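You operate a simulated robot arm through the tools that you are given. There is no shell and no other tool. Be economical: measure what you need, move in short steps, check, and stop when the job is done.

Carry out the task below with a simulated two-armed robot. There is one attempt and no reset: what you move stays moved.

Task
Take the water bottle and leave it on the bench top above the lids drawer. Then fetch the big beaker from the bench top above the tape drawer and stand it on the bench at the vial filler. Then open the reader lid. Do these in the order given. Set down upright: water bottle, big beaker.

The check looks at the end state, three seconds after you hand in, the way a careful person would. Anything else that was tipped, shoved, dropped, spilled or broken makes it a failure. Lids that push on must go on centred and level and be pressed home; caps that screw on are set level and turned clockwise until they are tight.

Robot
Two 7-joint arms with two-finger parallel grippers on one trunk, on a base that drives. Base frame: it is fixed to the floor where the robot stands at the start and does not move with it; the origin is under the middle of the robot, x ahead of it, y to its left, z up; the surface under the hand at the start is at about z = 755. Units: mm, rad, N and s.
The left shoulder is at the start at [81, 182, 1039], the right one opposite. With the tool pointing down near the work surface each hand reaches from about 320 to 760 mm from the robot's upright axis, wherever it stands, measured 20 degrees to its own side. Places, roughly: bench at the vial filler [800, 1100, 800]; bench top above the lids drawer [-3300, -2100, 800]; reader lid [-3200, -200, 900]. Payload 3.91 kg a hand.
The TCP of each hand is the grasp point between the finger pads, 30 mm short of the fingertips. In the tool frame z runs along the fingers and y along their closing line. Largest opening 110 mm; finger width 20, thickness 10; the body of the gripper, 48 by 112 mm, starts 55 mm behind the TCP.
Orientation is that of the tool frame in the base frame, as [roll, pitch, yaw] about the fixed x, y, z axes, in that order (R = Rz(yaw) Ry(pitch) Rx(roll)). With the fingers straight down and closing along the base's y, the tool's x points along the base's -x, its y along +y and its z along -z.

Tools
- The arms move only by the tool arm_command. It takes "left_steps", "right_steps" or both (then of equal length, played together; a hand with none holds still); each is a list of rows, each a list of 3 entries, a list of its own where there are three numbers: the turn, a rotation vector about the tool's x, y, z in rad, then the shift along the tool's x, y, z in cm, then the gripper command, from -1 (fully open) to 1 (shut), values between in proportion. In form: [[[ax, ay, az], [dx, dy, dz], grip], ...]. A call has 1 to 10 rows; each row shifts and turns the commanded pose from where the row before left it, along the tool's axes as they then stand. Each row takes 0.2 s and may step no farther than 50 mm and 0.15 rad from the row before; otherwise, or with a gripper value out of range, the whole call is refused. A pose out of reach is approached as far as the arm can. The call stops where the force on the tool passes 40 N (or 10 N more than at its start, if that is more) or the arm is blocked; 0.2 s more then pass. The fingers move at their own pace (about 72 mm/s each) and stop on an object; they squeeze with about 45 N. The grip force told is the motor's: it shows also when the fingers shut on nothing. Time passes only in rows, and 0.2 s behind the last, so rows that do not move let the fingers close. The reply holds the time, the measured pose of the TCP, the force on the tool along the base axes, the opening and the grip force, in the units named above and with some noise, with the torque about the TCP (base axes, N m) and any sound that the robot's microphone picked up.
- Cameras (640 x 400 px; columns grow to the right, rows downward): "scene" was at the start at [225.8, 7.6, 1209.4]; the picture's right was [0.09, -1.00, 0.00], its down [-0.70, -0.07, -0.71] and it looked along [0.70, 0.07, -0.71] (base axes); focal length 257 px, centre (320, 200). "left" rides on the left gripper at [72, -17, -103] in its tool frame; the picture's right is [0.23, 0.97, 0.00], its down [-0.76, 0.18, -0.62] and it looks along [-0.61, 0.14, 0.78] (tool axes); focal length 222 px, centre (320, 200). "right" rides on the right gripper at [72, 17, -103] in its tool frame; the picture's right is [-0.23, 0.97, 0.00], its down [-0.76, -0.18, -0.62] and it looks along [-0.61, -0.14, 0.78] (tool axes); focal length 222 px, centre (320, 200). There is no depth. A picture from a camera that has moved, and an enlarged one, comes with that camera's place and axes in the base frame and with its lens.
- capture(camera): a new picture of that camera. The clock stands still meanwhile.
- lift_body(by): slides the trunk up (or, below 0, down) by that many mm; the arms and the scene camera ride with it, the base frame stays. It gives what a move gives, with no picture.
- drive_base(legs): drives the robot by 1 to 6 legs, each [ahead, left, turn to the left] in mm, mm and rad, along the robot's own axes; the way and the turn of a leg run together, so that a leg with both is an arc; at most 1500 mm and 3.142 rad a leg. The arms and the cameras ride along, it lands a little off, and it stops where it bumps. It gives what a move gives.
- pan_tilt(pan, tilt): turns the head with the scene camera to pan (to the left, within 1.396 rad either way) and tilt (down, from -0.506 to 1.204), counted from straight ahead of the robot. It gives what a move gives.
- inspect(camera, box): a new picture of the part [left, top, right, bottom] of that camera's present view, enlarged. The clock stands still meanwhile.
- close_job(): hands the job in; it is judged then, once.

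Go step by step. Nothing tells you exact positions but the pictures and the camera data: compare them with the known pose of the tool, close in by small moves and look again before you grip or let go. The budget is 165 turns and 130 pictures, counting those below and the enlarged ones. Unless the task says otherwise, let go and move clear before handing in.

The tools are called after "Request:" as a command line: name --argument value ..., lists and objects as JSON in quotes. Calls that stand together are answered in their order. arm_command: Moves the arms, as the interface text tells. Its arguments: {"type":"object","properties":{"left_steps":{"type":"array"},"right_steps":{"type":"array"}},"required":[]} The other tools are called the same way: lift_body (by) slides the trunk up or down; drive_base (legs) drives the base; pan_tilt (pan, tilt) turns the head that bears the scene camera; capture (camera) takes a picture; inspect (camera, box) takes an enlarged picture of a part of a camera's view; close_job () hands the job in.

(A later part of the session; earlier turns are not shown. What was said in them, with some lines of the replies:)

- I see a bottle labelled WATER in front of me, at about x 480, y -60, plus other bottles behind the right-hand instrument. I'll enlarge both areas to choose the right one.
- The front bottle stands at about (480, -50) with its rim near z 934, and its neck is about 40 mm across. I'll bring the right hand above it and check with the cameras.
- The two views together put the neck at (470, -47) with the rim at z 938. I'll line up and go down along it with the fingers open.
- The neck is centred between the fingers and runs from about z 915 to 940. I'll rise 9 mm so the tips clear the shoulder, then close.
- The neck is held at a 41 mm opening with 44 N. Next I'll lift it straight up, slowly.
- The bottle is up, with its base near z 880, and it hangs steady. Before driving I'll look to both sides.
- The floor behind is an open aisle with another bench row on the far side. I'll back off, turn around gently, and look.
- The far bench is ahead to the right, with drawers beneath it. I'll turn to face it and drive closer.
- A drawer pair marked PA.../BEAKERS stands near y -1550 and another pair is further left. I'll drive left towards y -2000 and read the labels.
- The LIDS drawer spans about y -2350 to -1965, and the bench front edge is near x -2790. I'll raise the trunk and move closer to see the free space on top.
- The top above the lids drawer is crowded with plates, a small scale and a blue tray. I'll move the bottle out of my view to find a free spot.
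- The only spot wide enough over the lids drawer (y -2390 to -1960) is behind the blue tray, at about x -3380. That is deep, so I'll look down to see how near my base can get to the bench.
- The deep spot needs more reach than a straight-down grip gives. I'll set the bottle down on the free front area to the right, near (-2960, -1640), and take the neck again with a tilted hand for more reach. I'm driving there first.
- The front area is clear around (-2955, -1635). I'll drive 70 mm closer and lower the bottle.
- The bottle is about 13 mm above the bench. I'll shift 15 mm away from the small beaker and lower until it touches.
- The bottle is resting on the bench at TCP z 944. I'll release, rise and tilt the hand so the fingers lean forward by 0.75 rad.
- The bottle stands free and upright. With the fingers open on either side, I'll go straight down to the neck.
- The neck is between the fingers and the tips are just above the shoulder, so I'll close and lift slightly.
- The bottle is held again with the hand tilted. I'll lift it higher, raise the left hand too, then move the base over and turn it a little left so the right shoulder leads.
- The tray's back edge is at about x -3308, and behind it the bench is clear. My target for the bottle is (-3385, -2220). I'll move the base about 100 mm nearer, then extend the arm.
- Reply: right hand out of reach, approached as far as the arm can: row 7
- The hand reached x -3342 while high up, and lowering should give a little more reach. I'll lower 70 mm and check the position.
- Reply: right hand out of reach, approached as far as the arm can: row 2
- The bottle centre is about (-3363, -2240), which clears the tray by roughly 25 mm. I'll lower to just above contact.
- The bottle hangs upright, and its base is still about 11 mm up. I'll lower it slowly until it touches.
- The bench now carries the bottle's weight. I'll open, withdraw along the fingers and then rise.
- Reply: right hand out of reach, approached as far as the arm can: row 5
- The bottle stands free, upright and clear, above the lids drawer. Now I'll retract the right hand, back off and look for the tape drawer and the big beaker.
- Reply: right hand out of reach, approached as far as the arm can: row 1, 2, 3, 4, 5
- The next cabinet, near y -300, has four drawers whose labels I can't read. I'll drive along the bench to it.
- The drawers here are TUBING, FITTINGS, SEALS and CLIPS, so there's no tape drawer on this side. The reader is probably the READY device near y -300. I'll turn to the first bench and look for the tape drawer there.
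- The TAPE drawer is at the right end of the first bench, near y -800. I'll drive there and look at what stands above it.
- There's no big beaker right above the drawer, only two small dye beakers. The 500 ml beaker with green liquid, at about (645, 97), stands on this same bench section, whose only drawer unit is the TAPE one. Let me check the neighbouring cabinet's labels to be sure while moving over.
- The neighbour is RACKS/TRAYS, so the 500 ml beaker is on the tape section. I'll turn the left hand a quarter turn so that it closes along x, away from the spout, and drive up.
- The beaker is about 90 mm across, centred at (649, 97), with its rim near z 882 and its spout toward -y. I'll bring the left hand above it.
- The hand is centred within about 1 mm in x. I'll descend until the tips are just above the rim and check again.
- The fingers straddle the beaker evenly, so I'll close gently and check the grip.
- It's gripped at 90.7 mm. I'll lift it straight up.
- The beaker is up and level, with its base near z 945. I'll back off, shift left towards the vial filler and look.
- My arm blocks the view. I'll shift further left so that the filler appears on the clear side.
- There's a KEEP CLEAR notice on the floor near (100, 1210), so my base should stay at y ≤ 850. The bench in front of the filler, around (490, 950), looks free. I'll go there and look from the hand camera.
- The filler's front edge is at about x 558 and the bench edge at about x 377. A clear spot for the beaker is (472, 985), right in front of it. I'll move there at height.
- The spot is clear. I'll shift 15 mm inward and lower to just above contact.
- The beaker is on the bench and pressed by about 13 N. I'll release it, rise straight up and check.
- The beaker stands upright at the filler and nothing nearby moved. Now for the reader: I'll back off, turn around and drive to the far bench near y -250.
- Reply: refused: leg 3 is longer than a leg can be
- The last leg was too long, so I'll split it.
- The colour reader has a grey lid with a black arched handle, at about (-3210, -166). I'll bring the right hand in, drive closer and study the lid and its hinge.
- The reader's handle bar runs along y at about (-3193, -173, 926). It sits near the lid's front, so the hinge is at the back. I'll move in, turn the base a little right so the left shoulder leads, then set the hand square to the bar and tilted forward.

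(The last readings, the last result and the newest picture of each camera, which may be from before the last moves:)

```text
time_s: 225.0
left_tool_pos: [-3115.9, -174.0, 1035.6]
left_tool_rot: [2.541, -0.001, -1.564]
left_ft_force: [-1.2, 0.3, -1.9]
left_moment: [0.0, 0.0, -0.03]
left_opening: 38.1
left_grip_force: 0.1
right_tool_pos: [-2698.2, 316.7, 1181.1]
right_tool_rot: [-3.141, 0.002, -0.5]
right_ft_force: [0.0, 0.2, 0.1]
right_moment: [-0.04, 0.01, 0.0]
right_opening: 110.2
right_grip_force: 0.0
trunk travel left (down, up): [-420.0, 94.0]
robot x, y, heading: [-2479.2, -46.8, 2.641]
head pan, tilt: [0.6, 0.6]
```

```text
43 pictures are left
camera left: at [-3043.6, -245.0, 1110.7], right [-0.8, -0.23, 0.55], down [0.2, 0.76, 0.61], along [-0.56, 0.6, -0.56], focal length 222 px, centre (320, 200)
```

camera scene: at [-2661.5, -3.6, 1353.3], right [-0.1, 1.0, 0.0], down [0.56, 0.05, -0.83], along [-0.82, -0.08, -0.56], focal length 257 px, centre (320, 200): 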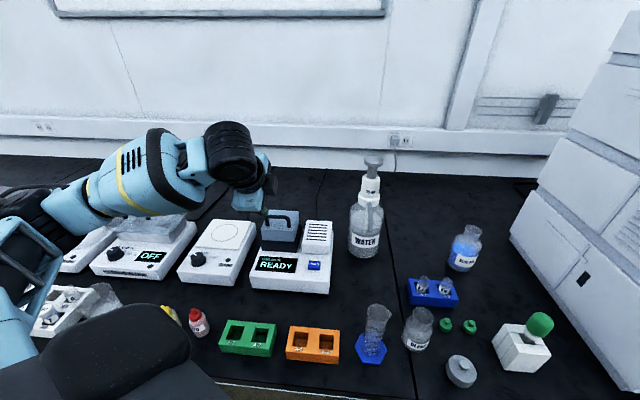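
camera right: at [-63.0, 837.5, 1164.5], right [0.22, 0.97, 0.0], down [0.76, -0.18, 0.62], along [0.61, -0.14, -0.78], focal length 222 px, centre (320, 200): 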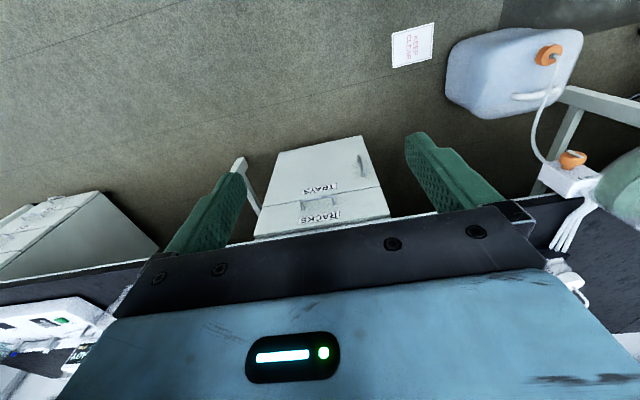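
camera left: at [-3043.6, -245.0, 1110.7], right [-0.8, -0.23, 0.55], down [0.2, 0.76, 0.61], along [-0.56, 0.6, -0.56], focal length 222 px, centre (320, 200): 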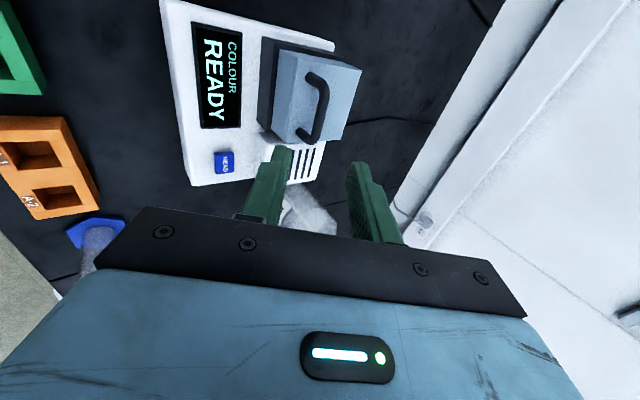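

Request:
inspect --camera "scene" --box '[230, 190, 350, 300]'

Request:
inspect --camera "left" --box '[230, 20, 410, 170]'

```text
3.64 times, centred on (290, 245) of scene
camera zoom: at [-2661.5, -3.6, 1353.3], right [-0.1, 1.0, 0.0], down [0.56, 0.05, -0.83], along [-0.82, -0.08, -0.56], focal length 936 px, centre (429, 36)
```

zoom: 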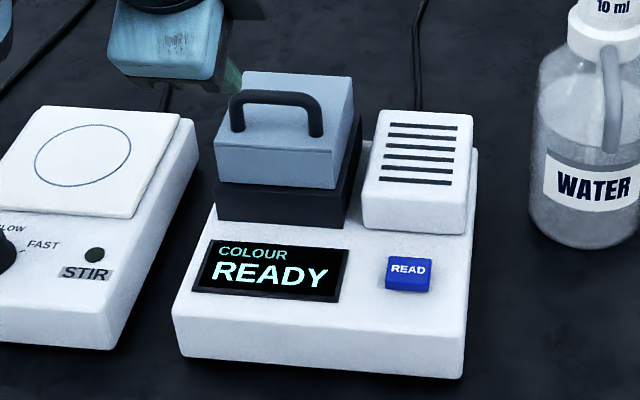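

```text
2.67 times, centred on (320, 95) of left
camera zoom: at [-3043.6, -245.0, 1110.7], right [-0.8, -0.23, 0.55], down [0.2, 0.76, 0.61], along [-0.56, 0.6, -0.56], focal length 592 px, centre (320, 480)
```

zoom: 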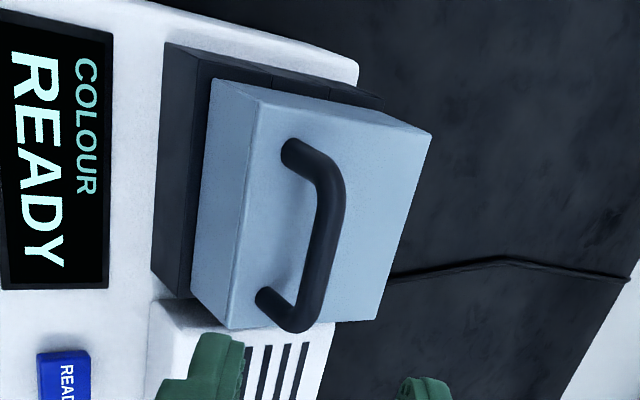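

The refined bar position is (-3202, -172, 917). I'll approach until the tips are just short of the bar, with about 30 mm between the fingers.

Request:
arm_command --left_steps '[[[0, 0, 0], [-0.2, 0.4, 3.6], 0.45], [[0, 0, 0], [0, 0, 3.6], 0.45], [[0, 0, 0], [0, 0, 3.4], 0.45], [[0, 0, 0], [0, 0, 0], 0.45]]'

Request:
inspect --camera "left" --box '[210, 70, 430, 220]'

Request:
inspect --camera "scene" --box '[230, 170, 350, 280]'

```text
time_s: 226.0
left_tool_pos: [-3178.8, -173.2, 951.2]
left_tool_rot: [2.539, 0.0, -1.563]
left_ft_force: [-0.1, -0.3, -0.4]
left_moment: [-0.01, 0.01, 0.01]
left_opening: 30.3
left_grip_force: 0.0
right_tool_pos: [-2697.4, 315.5, 1182.1]
right_tool_rot: [3.139, 0.003, -0.503]
right_ft_force: [-0.2, -0.2, 0.4]
right_moment: [0.02, 0.01, 0.0]
right_opening: 109.9
right_grip_force: 0.0
trunk travel left (down, up): [-420.0, 94.0]
robot x, y, heading: [-2482.8, -45.7, 2.643]
head pan, tilt: [0.6, 0.6]
```

```text
2.67 times, centred on (320, 145) of left
camera zoom: at [-3106.2, -243.5, 1027.6], right [-0.8, -0.23, 0.55], down [0.2, 0.76, 0.61], along [-0.56, 0.6, -0.56], focal length 592 px, centre (320, 347)
```

zoom: 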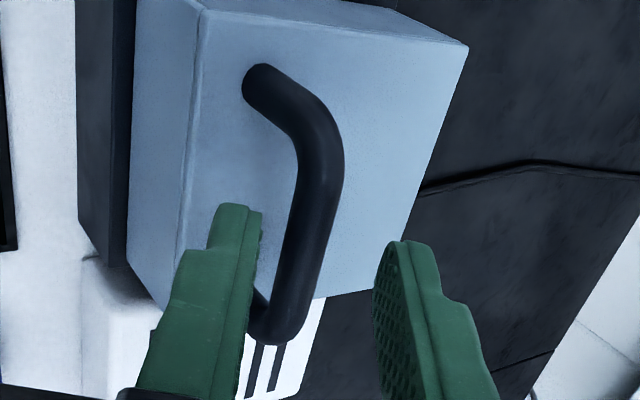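

```text
3.64 times, centred on (290, 225) of scene
camera zoom: at [-2661.1, -3.8, 1353.4], right [-0.1, 1.0, 0.0], down [0.56, 0.06, -0.83], along [-0.82, -0.08, -0.56], focal length 936 px, centre (429, 109)
```

zoom: 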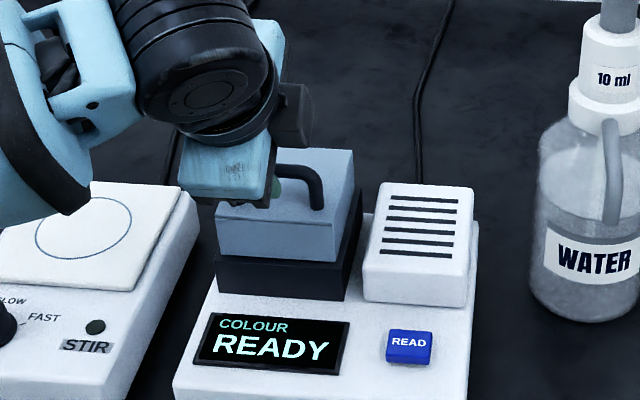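

The bar lies between the fingers, about 4 mm off centre. I'll make a small correction and slide in 18 mm.

Request:
arm_command --left_steps '[[[0, 0, 0], [0.5, -0.25, 0], 0.45], [[0, 0, 0], [0, 0, 0.9], 0.45], [[0, 0, 0], [0, 0, 0.9], 0.45], [[0, 0, 0], [0, 0, 0], 0.45]]'

Request:
inspect --camera "left" --box '[210, 70, 430, 220]'

```text
time_s: 227.0
left_tool_pos: [-3187.2, -178.0, 934.3]
left_tool_rot: [2.541, 0.002, -1.563]
left_ft_force: [-0.8, -0.3, 1.2]
left_moment: [0.0, -0.02, 0.02]
left_opening: 30.4
left_grip_force: 0.2
right_tool_pos: [-2698.6, 316.2, 1181.8]
right_tool_rot: [3.141, 0.001, -0.502]
right_ft_force: [-0.1, -1.2, -1.3]
right_moment: [0.0, -0.01, 0.01]
right_opening: 110.1
right_grip_force: 0.1
trunk travel left (down, up): [-420.0, 94.0]
robot x, y, heading: [-2481.1, -49.4, 2.642]
head pan, tilt: [0.6, 0.6]
```

```text
2.67 times, centred on (320, 145) of left
camera zoom: at [-3115.0, -249.4, 1011.5], right [-0.8, -0.23, 0.55], down [0.2, 0.76, 0.61], along [-0.56, 0.6, -0.56], focal length 592 px, centre (320, 347)
```

zoom: 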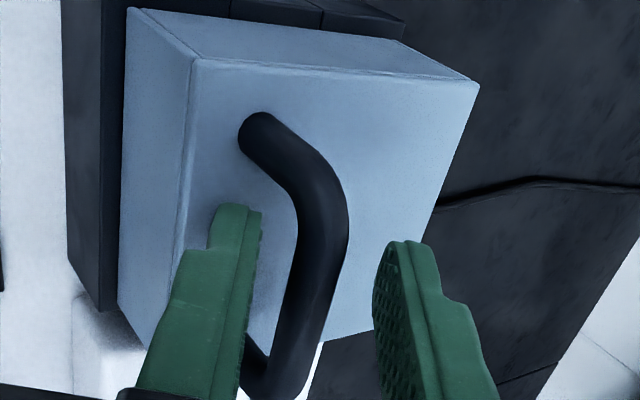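

Request:
arm_command --left_steps '[[[0, 0, 0], [0, 0, 0.4], 0.45], [[0, 0, 0], [0, 0, 0], 0.6], [[0, 0, 0], [0, 0, 0], 0.75], [[0, 0, 0], [0, 0, 0], 1], [[0, 0, 0], [0, 0, 0], 1], [[0, 0, 0], [0, 0, 0], 1]]'

Request:
inspect --camera "left" --box '[210, 70, 430, 220]'

```text
time_s: 228.4
left_tool_pos: [-3189.3, -177.2, 931.8]
left_tool_rot: [2.541, 0.001, -1.563]
left_ft_force: [0.3, 0.0, -0.6]
left_moment: [-0.16, 0.02, -0.29]
left_opening: 10.6
left_grip_force: 45.2
right_tool_pos: [-2697.8, 317.5, 1181.2]
right_tool_rot: [-3.141, 0.002, -0.504]
right_ft_force: [0.1, -0.2, 0.8]
right_moment: [0.01, -0.03, 0.02]
right_opening: 110.1
right_grip_force: 0.0
trunk travel left (down, up): [-420.0, 94.0]
robot x, y, heading: [-2483.1, -44.6, 2.641]
head pan, tilt: [0.6, 0.6]
```

```text
2.67 times, centred on (320, 145) of left
camera zoom: at [-3117.2, -249.1, 1007.5], right [-0.8, -0.23, 0.55], down [0.2, 0.76, 0.61], along [-0.56, 0.6, -0.56], focal length 592 px, centre (320, 347)
```

zoom: 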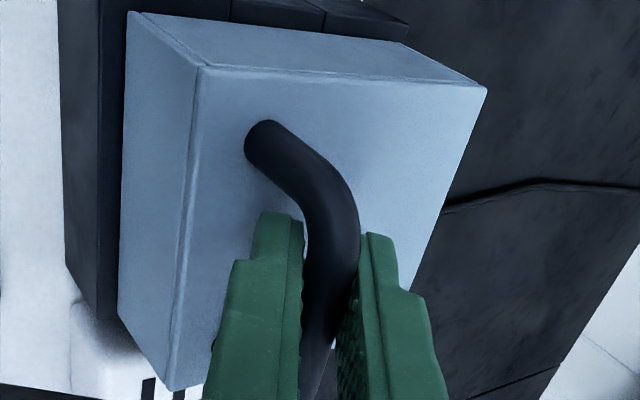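

Request:
inspect --camera "left" --box '[220, 30, 400, 130]'

```text
3.56 times, centred on (310, 80) of left
camera zoom: at [-3117.2, -249.1, 1007.5], right [-0.8, -0.23, 0.55], down [0.2, 0.76, 0.61], along [-0.56, 0.6, -0.56], focal length 790 px, centre (356, 627)
```

zoom: 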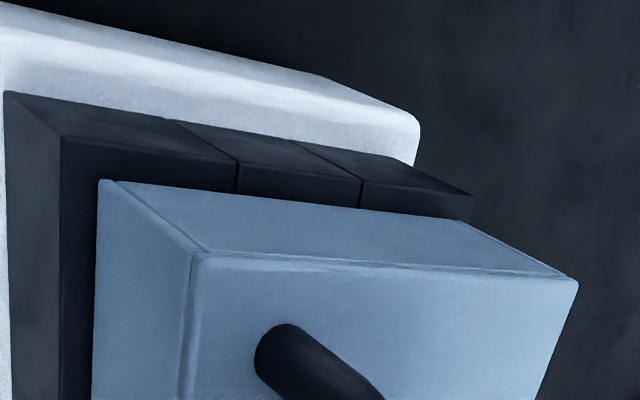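

The handle is gripped. I'll lift along an arc, assuming the hinge is at the back, in small steps while watching the forces.

Request:
arm_command --left_steps '[[[0, 0, 0], [0, 0.97, -0.16], 1], [[0, 0, 0], [0, 1.0, -0.06], 1], [[0, 0, 0], [0, 0, 0], 1]]'

Request:
capture --camera "left"

Request:
inspect --camera "scene" --box '[230, 170, 350, 280]'

```text
time_s: 229.2
left_tool_pos: [-3204.1, -177.7, 944.8]
left_tool_rot: [2.539, -0.001, -1.563]
left_ft_force: [1.6, -0.2, -0.2]
left_moment: [-0.48, -0.12, -0.07]
left_opening: 10.3
left_grip_force: 45.1
right_tool_pos: [-2696.3, 316.3, 1181.6]
right_tool_rot: [3.14, 0.001, -0.502]
right_ft_force: [0.7, 0.0, 0.7]
right_moment: [-0.01, -0.01, -0.02]
right_opening: 110.3
right_grip_force: 0.0
trunk travel left (down, up): [-420.0, 94.0]
robot x, y, heading: [-2481.4, -49.7, 2.639]
head pan, tilt: [0.6, 0.6]
```

```text
35 pictures are left
camera left: at [-3131.6, -249.1, 1021.2], right [-0.8, -0.23, 0.55], down [0.2, 0.76, 0.61], along [-0.56, 0.6, -0.56], focal length 222 px, centre (320, 200)
```

left: 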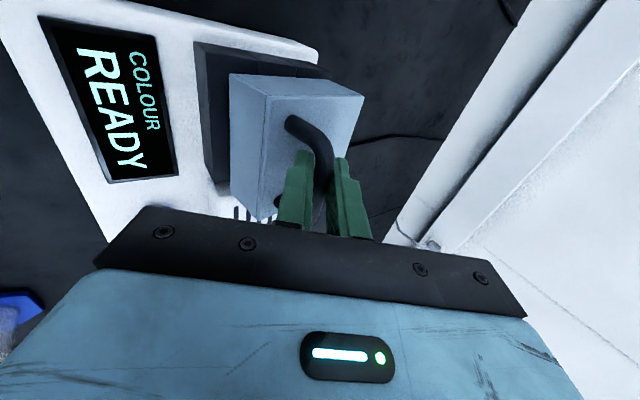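

```text
3.64 times, centred on (290, 225) of scene
camera zoom: at [-2661.2, -3.7, 1353.4], right [-0.1, 1.0, 0.0], down [0.56, 0.05, -0.83], along [-0.82, -0.08, -0.56], focal length 936 px, centre (429, 109)
```

zoom: 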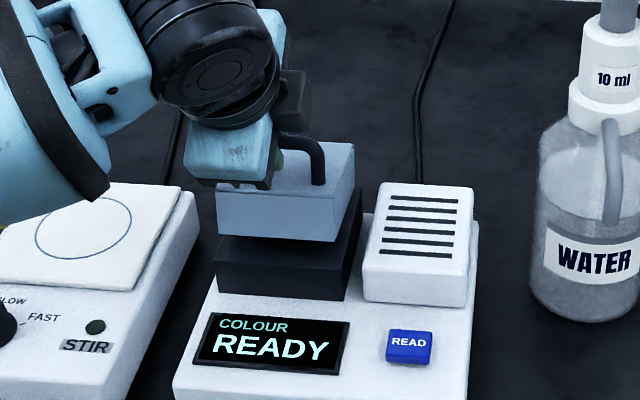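

The lid is swinging up from the front and the forces are tiny. I'll continue the arc.

Request:
arm_command --left_steps '[[[0, 0, 0], [0, 0.98, 0.03], 1], [[0, 0, 0], [0, 0.97, 0.13], 1], [[0, 0, 0], [0, 0.97, 0.24], 1], [[0, 0, 0], [0, 0.93, 0.32], 1], [[0, 0, 0], [0, 0, 0], 1]]'

Request:
inspect --camera "left" --box '[180, 50, 440, 240]'

Request:
inspect --camera "scene" --box '[230, 170, 350, 280]'

```text
time_s: 230.4
left_tool_pos: [-3239.6, -177.8, 958.9]
left_tool_rot: [2.536, 0.002, -1.564]
left_ft_force: [2.3, 2.1, 8.3]
left_moment: [0.11, -0.04, -0.37]
left_opening: 10.2
left_grip_force: 44.8
right_tool_pos: [-2697.7, 317.4, 1181.7]
right_tool_rot: [3.141, 0.004, -0.503]
right_ft_force: [-1.2, -0.3, -0.1]
right_moment: [0.01, 0.03, 0.01]
right_opening: 110.2
right_grip_force: 0.0
trunk travel left (down, up): [-420.0, 94.0]
robot x, y, heading: [-2484.7, -46.2, 2.633]
head pan, tilt: [0.6, 0.6]
```

```text
2.11 times, centred on (310, 145) of left
camera zoom: at [-3167.3, -249.3, 1037.3], right [-0.8, -0.23, 0.55], down [0.2, 0.76, 0.61], along [-0.56, 0.6, -0.56], focal length 468 px, centre (341, 316)
```

zoom: 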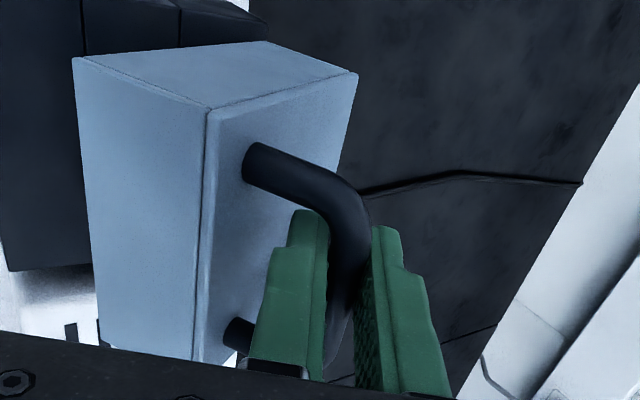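

```text
3.64 times, centred on (290, 225) of scene
camera zoom: at [-2660.3, -3.3, 1353.5], right [-0.1, 1.0, 0.0], down [0.56, 0.05, -0.83], along [-0.82, -0.08, -0.56], focal length 936 px, centre (429, 109)
```

zoom: 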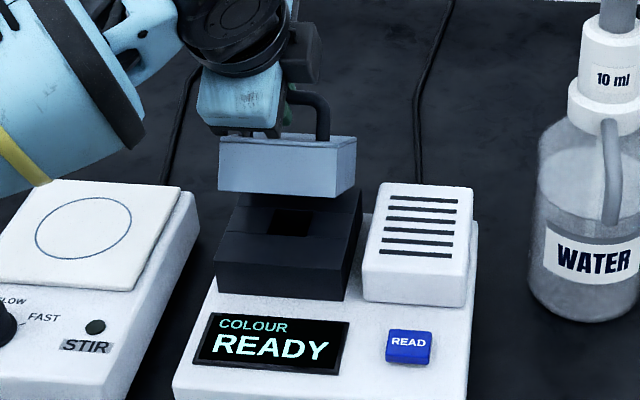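

It opens with the well visible beneath, and a slight upward push (8 N) shows the true arc is a bit higher than mine. I'll add some rise and go on.

Request:
arm_command --left_steps '[[[0, 0, 0], [0, 0.17, -0.25], 1], [[0, 0, 0], [0, 1.0, 0.24], 1], [[0, 0, 0], [0, 0.94, 0.34], 1], [[0, 0, 0], [0, 0.88, 0.46], 1], [[0, 0, 0], [0, 0, 0], 1]]'

```text
time_s: 231.6
left_tool_pos: [-3270.1, -176.6, 966.0]
left_tool_rot: [2.548, -0.003, -1.563]
left_ft_force: [2.0, 8.7, -22.1]
left_moment: [-0.37, -0.17, 0.08]
left_opening: 10.2
left_grip_force: 44.9
right_tool_pos: [-2699.6, 318.1, 1179.8]
right_tool_rot: [-3.141, 0.002, -0.502]
right_ft_force: [1.4, 0.6, -0.1]
right_moment: [0.0, 0.06, -0.02]
right_opening: 109.9
right_grip_force: 0.1
trunk travel left (down, up): [-420.0, 94.0]
robot x, y, heading: [-2483.2, -44.8, 2.639]
head pan, tilt: [0.6, 0.6]
```

Now it pulls down at 22 N, so I overshot the arc. I'll drop a few mm and look.

Request:
arm_command --left_steps '[[[0, 0, 0], [0, -0.2, 0.3], 1], [[0, 0, 0], [0, 0, 0], 1]]'

Request:
inspect --camera "left" --box '[180, 50, 440, 240]'

Request:
inspect --camera "scene" --box '[230, 170, 350, 280]'

```text
time_s: 232.2
left_tool_pos: [-3270.6, -176.9, 965.9]
left_tool_rot: [2.541, 0.0, -1.564]
left_ft_force: [1.4, 8.2, -16.2]
left_moment: [-0.92, -0.08, 0.3]
left_opening: 10.2
left_grip_force: 45.1
right_tool_pos: [-2698.4, 316.3, 1181.2]
right_tool_rot: [3.141, 0.002, -0.503]
right_ft_force: [-0.2, 0.8, -0.7]
right_moment: [-0.02, 0.01, 0.0]
right_opening: 110.2
right_grip_force: 0.0
trunk travel left (down, up): [-420.0, 94.0]
robot x, y, heading: [-2478.6, -45.5, 2.639]
head pan, tilt: [0.6, 0.6]
```

```text
2.11 times, centred on (310, 145) of left
camera zoom: at [-3198.0, -249.2, 1042.1], right [-0.8, -0.23, 0.55], down [0.2, 0.76, 0.61], along [-0.56, 0.6, -0.57], focal length 468 px, centre (341, 316)
```

zoom: 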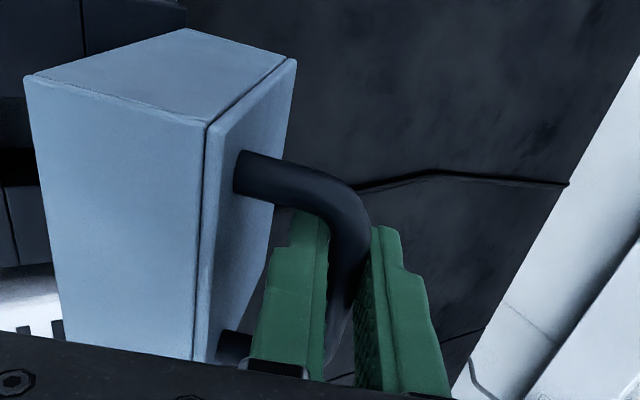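

```text
3.64 times, centred on (290, 225) of scene
camera zoom: at [-2663.2, -2.8, 1353.1], right [-0.1, 1.0, 0.0], down [0.56, 0.05, -0.82], along [-0.82, -0.08, -0.57], focal length 936 px, centre (429, 109)
```

zoom: 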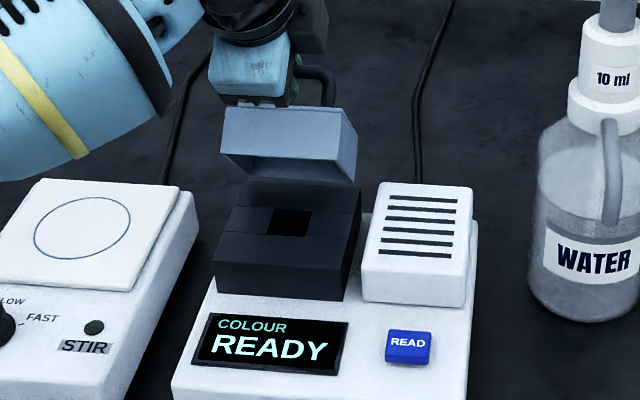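

The lid is about 50° open. I'll carry on along the arc, easing downward and letting the hand turn with the lid so the gripper stays clear of it.

Request:
arm_command --left_steps '[[[0.07, 0, 0], [0, 0.81, 0.78], 1], [[0.07, 0, 0], [0, 0.86, 0.7], 1], [[0, 0, 0], [0, 0, 0], 1]]'

```text
time_s: 233.0
left_tool_pos: [-3291.7, -178.0, 962.4]
left_tool_rot: [2.682, 0.001, -1.563]
left_ft_force: [2.4, 6.8, -10.1]
left_moment: [-0.14, 0.01, -0.2]
left_opening: 10.0
left_grip_force: 45.1
right_tool_pos: [-2699.8, 317.3, 1181.5]
right_tool_rot: [3.14, 0.001, -0.503]
right_ft_force: [-0.9, -0.2, -0.1]
right_moment: [0.0, 0.0, 0.03]
right_opening: 110.1
right_grip_force: 0.1
trunk travel left (down, up): [-420.0, 94.0]
robot x, y, heading: [-2481.8, -42.3, 2.637]
head pan, tilt: [0.6, 0.6]
```

Request:
arm_command --left_steps '[[[0.06, 0, 0], [0, 0.86, 0.75], 1], [[0.06, 0, 0], [0, 0.8, 0.8], 1], [[0, 0, 0], [0, 0, 0], 1]]'

Request:
inspect --camera "left" --box '[180, 50, 440, 240]'

Request:
inspect --camera "scene" --box '[230, 170, 350, 280]'

```text
time_s: 233.8
left_tool_pos: [-3314.0, -177.8, 956.8]
left_tool_rot: [2.8, 0.001, -1.565]
left_ft_force: [2.0, 9.2, -2.7]
left_moment: [-0.07, -0.05, -0.2]
left_opening: 10.5
left_grip_force: 44.9
right_tool_pos: [-2697.1, 318.9, 1181.1]
right_tool_rot: [3.141, 0.002, -0.504]
right_ft_force: [0.7, -0.2, -0.5]
right_moment: [0.01, -0.01, -0.04]
right_opening: 110.0
right_grip_force: 0.1
trunk travel left (down, up): [-420.0, 94.0]
robot x, y, heading: [-2480.8, -45.2, 2.639]
head pan, tilt: [0.6, 0.6]
```

```text
2.11 times, centred on (310, 145) of left
camera zoom: at [-3263.0, -249.5, 1048.9], right [-0.92, -0.23, 0.33], down [0.04, 0.76, 0.65], along [-0.4, 0.6, -0.69], focal length 468 px, centre (341, 316)
```

zoom: 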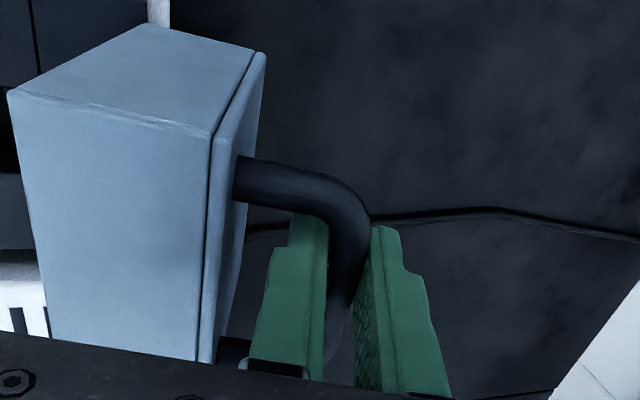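

```text
3.64 times, centred on (290, 225) of scene
camera zoom: at [-2661.7, -2.6, 1353.3], right [-0.1, 1.0, 0.0], down [0.56, 0.05, -0.83], along [-0.82, -0.08, -0.56], focal length 936 px, centre (429, 109)
```

zoom: 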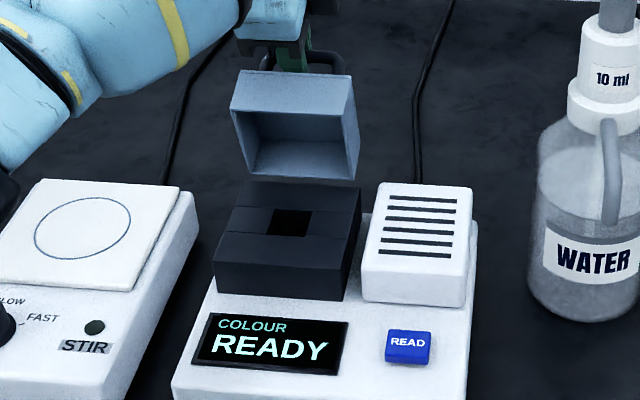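

The lid is at about 75° now. I'll carry on past vertical.

Request:
arm_command --left_steps '[[[0.05, 0, 0], [0, 0.75, 0.73], 1], [[0.05, 0, 0], [0, 0.7, 0.77], 1], [[0.05, 0, 0], [0, 0.67, 0.78], 1], [[0, 0, 0], [0, 0, 0], 1]]'

Request:
inspect --camera "scene" --box '[230, 150, 350, 260]'

```text
time_s: 234.8
left_tool_pos: [-3332.0, -177.5, 946.5]
left_tool_rot: [2.901, 0.001, -1.564]
left_ft_force: [2.6, 8.2, -3.4]
left_moment: [0.66, -0.03, -0.43]
left_opening: 10.0
left_grip_force: 44.8
left hand out of reach, approached as far as the arm can: row 3
right_tool_pos: [-2697.6, 317.3, 1180.5]
right_tool_rot: [3.138, 0.001, -0.502]
right_ft_force: [0.8, -0.9, 0.1]
right_moment: [0.01, -0.01, 0.0]
right_opening: 110.1
right_grip_force: 0.0
trunk travel left (down, up): [-420.0, 94.0]
robot x, y, heading: [-2480.8, -47.2, 2.64]
head pan, tilt: [0.6, 0.6]
```

```text
3.64 times, centred on (290, 205) of scene
camera zoom: at [-2661.6, -2.9, 1353.3], right [-0.1, 1.0, 0.0], down [0.56, 0.05, -0.83], along [-0.82, -0.08, -0.56], focal length 936 px, centre (429, 182)
```

zoom: 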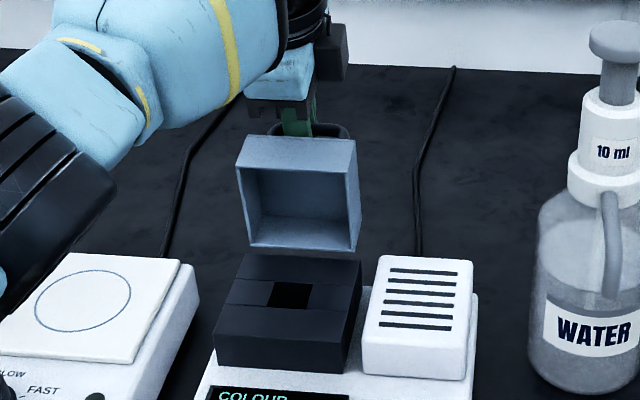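

Request:
arm_command --left_steps '[[[-0.08, 0, 0], [0, 0.3, 0.64], 1], [[-0.08, 0, 0], [0, 0.28, 0.64], 1], [[-0.06, 0, 0], [0, 0.28, 0.64], 1], [[0, 0, 0], [0, 0, 0], 1]]'

Request:
inspect --camera "left" --box '[180, 50, 440, 240]'

Request:
inspect --camera "scene" --box '[230, 150, 350, 260]'

```text
time_s: 235.8
left_tool_pos: [-3344.6, -177.6, 931.2]
left_tool_rot: [2.728, 0.001, -1.563]
left_ft_force: [-7.9, 6.9, 7.6]
left_moment: [0.14, 0.0, -0.37]
left_opening: 10.1
left_grip_force: 45.2
right_tool_pos: [-2697.8, 317.5, 1182.4]
right_tool_rot: [3.141, 0.002, -0.502]
right_ft_force: [-0.5, -0.1, 0.2]
right_moment: [-0.03, -0.01, -0.04]
right_opening: 110.0
right_grip_force: 0.2
trunk travel left (down, up): [-420.0, 94.0]
robot x, y, heading: [-2485.0, -46.9, 2.643]
head pan, tilt: [0.6, 0.6]
```

```text
2.11 times, centred on (310, 145) of left
camera zoom: at [-3288.0, -249.7, 1019.8], right [-0.89, -0.23, 0.39], down [0.08, 0.76, 0.64], along [-0.45, 0.6, -0.66], focal length 468 px, centre (341, 316)
```

zoom: 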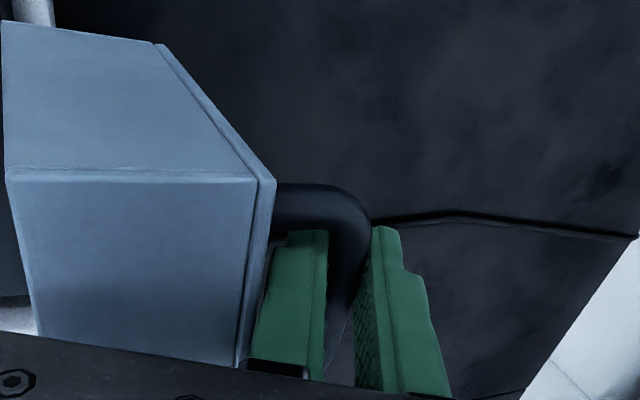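

```text
3.64 times, centred on (290, 205) of scene
camera zoom: at [-2661.5, -2.7, 1353.4], right [-0.1, 1.0, 0.0], down [0.56, 0.05, -0.83], along [-0.82, -0.08, -0.56], focal length 936 px, centre (429, 182)
```

zoom: 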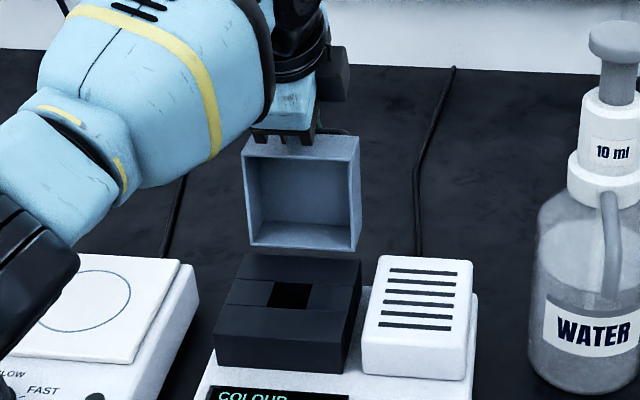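

The lid is past vertical, at about 97°, so it should stay. I'll open the fingers a little and lift straight out of the handle.

Request:
arm_command --left_steps '[[[0, 0, 0], [0, 0, 0], 0.7], [[0, 0, 0], [0, 0, 0], 0.55], [[0, 0, 0], [0, 0, 0], 0.55], [[0, 0, 0], [0, 0.4, -0.92], 0.55], [[0, 0, 0], [0, 0.4, -0.92], 0.55], [[0, 0, 0], [0, 0.6, -1.38], 0.55], [[0, 0, 0], [0, 0.6, -1.38], 0.55], [[0, 0, 0], [0, 0, 0], 0.55]]'

Request:
inspect --camera "left" --box '[100, 20, 440, 240]'

Request:
inspect --camera "scene" --box '[230, 150, 350, 260]'

```text
time_s: 237.6
left_tool_pos: [-3344.4, -177.3, 981.6]
left_tool_rot: [2.728, 0.0, -1.564]
left_ft_force: [1.0, -1.2, -0.2]
left_moment: [-0.04, -0.02, 0.01]
left_opening: 24.9
left_grip_force: 0.1
right_tool_pos: [-2698.0, 317.3, 1182.1]
right_tool_rot: [3.141, 0.002, -0.502]
right_ft_force: [0.6, -1.3, 0.2]
right_moment: [0.04, 0.01, 0.0]
right_opening: 109.9
right_grip_force: 0.0
trunk travel left (down, up): [-420.0, 94.0]
robot x, y, heading: [-2481.6, -43.4, 2.638]
head pan, tilt: [0.6, 0.6]
```

```text
1.82 times, centred on (270, 130) of left
camera zoom: at [-3287.4, -250.5, 1070.3], right [-0.89, -0.23, 0.39], down [0.08, 0.76, 0.64], along [-0.45, 0.6, -0.66], focal length 404 px, centre (411, 327)
```

zoom: 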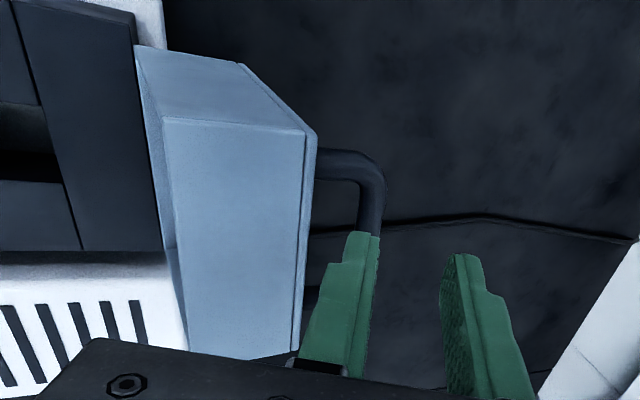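

```text
3.64 times, centred on (290, 205) of scene
camera zoom: at [-2661.7, -3.9, 1353.4], right [-0.1, 1.0, 0.0], down [0.56, 0.06, -0.82], along [-0.82, -0.08, -0.57], focal length 936 px, centre (429, 182)
```

zoom: 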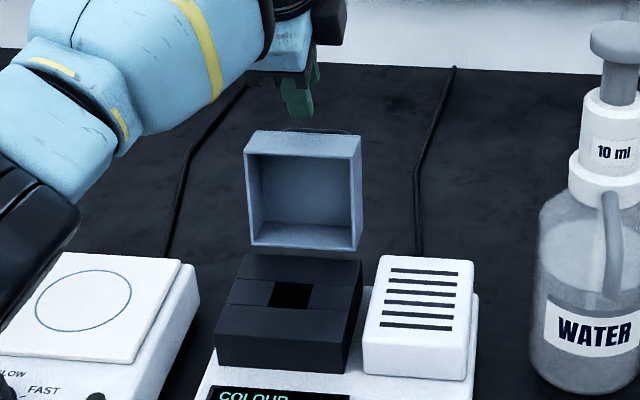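

The lid stands open by itself and the fingers are out of the handle. I'll rise well above it, pull back and back the base off.

Request:
arm_command --left_steps '[[[0, 0, 0], [0, 1.6, -3.67], 0.55], [[0, 0, 0], [0, 1.6, -3.67], 0.55], [[0, 0, 0], [0, 1.6, -3.67], 0.55], [[0, 0, 0], [0, 0.8, -1.84], 0.55], [[0, 0, 0], [0, -3.67, -1.6], 0.55], [[0, 0, 0], [0, -3.67, -1.6], 0.55], [[0, 0, 0], [0, -3.67, -1.6], 0.55], [[0, 0, 0], [0, -3.67, -1.6], 0.55], [[0, 0, 0], [0, 0, 0], 0.55]]'

Request:
drive_base --legs '[[-500, 0, 0]]'

Request:
pan_tilt --pan 0.5 --tilt 0.5

Request:
capture --camera "scene"

```text
time_s: 239.6
left_tool_pos: [-3181.3, -179.5, 1118.7]
left_tool_rot: [2.732, 0.0, -1.563]
left_ft_force: [0.0, -0.1, -1.0]
left_moment: [-0.04, -0.01, 0.01]
left_opening: 24.7
left_grip_force: 0.1
right_tool_pos: [-2698.0, 318.0, 1181.6]
right_tool_rot: [-3.141, 0.002, -0.504]
right_ft_force: [0.0, -0.3, 0.3]
right_moment: [0.0, 0.0, 0.02]
right_opening: 110.1
right_grip_force: 0.0
trunk travel left (down, up): [-420.0, 94.0]
robot x, y, heading: [-2482.3, -45.1, 2.638]
head pan, tilt: [0.6, 0.6]
```

```text
time_s: 242.5
left_tool_pos: [-2749.4, -416.7, 1120.2]
left_tool_rot: [2.728, -0.001, -1.562]
left_ft_force: [0.1, -0.3, -0.5]
left_moment: [-0.01, -0.01, 0.01]
left_opening: 24.8
left_grip_force: 0.0
right_tool_pos: [-2265.4, 78.9, 1181.3]
right_tool_rot: [-3.141, 0.002, -0.5]
right_ft_force: [0.7, 0.3, -0.3]
right_moment: [0.01, 0.03, -0.01]
right_opening: 109.7
right_grip_force: 0.0
trunk travel left (down, up): [-420.0, 94.0]
robot x, y, heading: [-2045.2, -283.8, 2.642]
head pan, tilt: [0.6, 0.6]
```

```text
time_s: 243.2
left_tool_pos: [-2748.6, -417.9, 1119.3]
left_tool_rot: [2.73, 0.0, -1.561]
left_ft_force: [-0.4, -0.4, -0.3]
left_moment: [-0.02, 0.03, -0.01]
left_opening: 24.8
left_grip_force: 0.0
right_tool_pos: [-2263.8, 78.1, 1181.6]
right_tool_rot: [-3.141, 0.001, -0.502]
right_ft_force: [0.7, 0.5, 0.8]
right_moment: [0.03, -0.02, -0.04]
right_opening: 109.9
right_grip_force: 0.1
trunk travel left (down, up): [-420.0, 94.0]
robot x, y, heading: [-2052.4, -281.2, 2.64]
head pan, tilt: [0.499, 0.499]
```

```text
22 pictures are left
camera scene: at [-2231.3, -233.1, 1362.4], right [0.0, 1.0, 0.0], down [0.48, 0.0, -0.88], along [-0.88, 0.0, -0.48], focal length 257 px, centre (320, 200)
```

scene: 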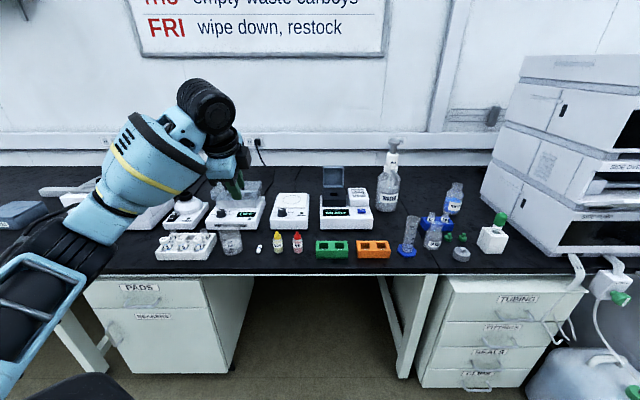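

The reader lid is open and standing, everything around it is in place, and both hands are clear. The water bottle and big beaker were left standing upright at their spots, so I'll hand in.

Request:
close_job

```text
The job is handed in.
```

I handed the job in after completing all three steps in order; I don't have the result of the check.

- **Water bottle:** it stands upright on the bench top above the lids drawer, behind the blue slide tray. Several bottles are labelled WATER. I took the plain one standing directly in front of the start position.
- **Big beaker:** it stands upright on the bench right in front of the vial filler. There was no big beaker directly above the tape drawer, so I took the 500 ml one with green liquid. It was on the same bench section, whose only drawer unit is the TAPE one.
- **Reader lid:** the colour reader's lid is open slightly past vertical and stays there by itself.

Both hands are clear, and I saw nothing tipped, shoved or spilled along the way.
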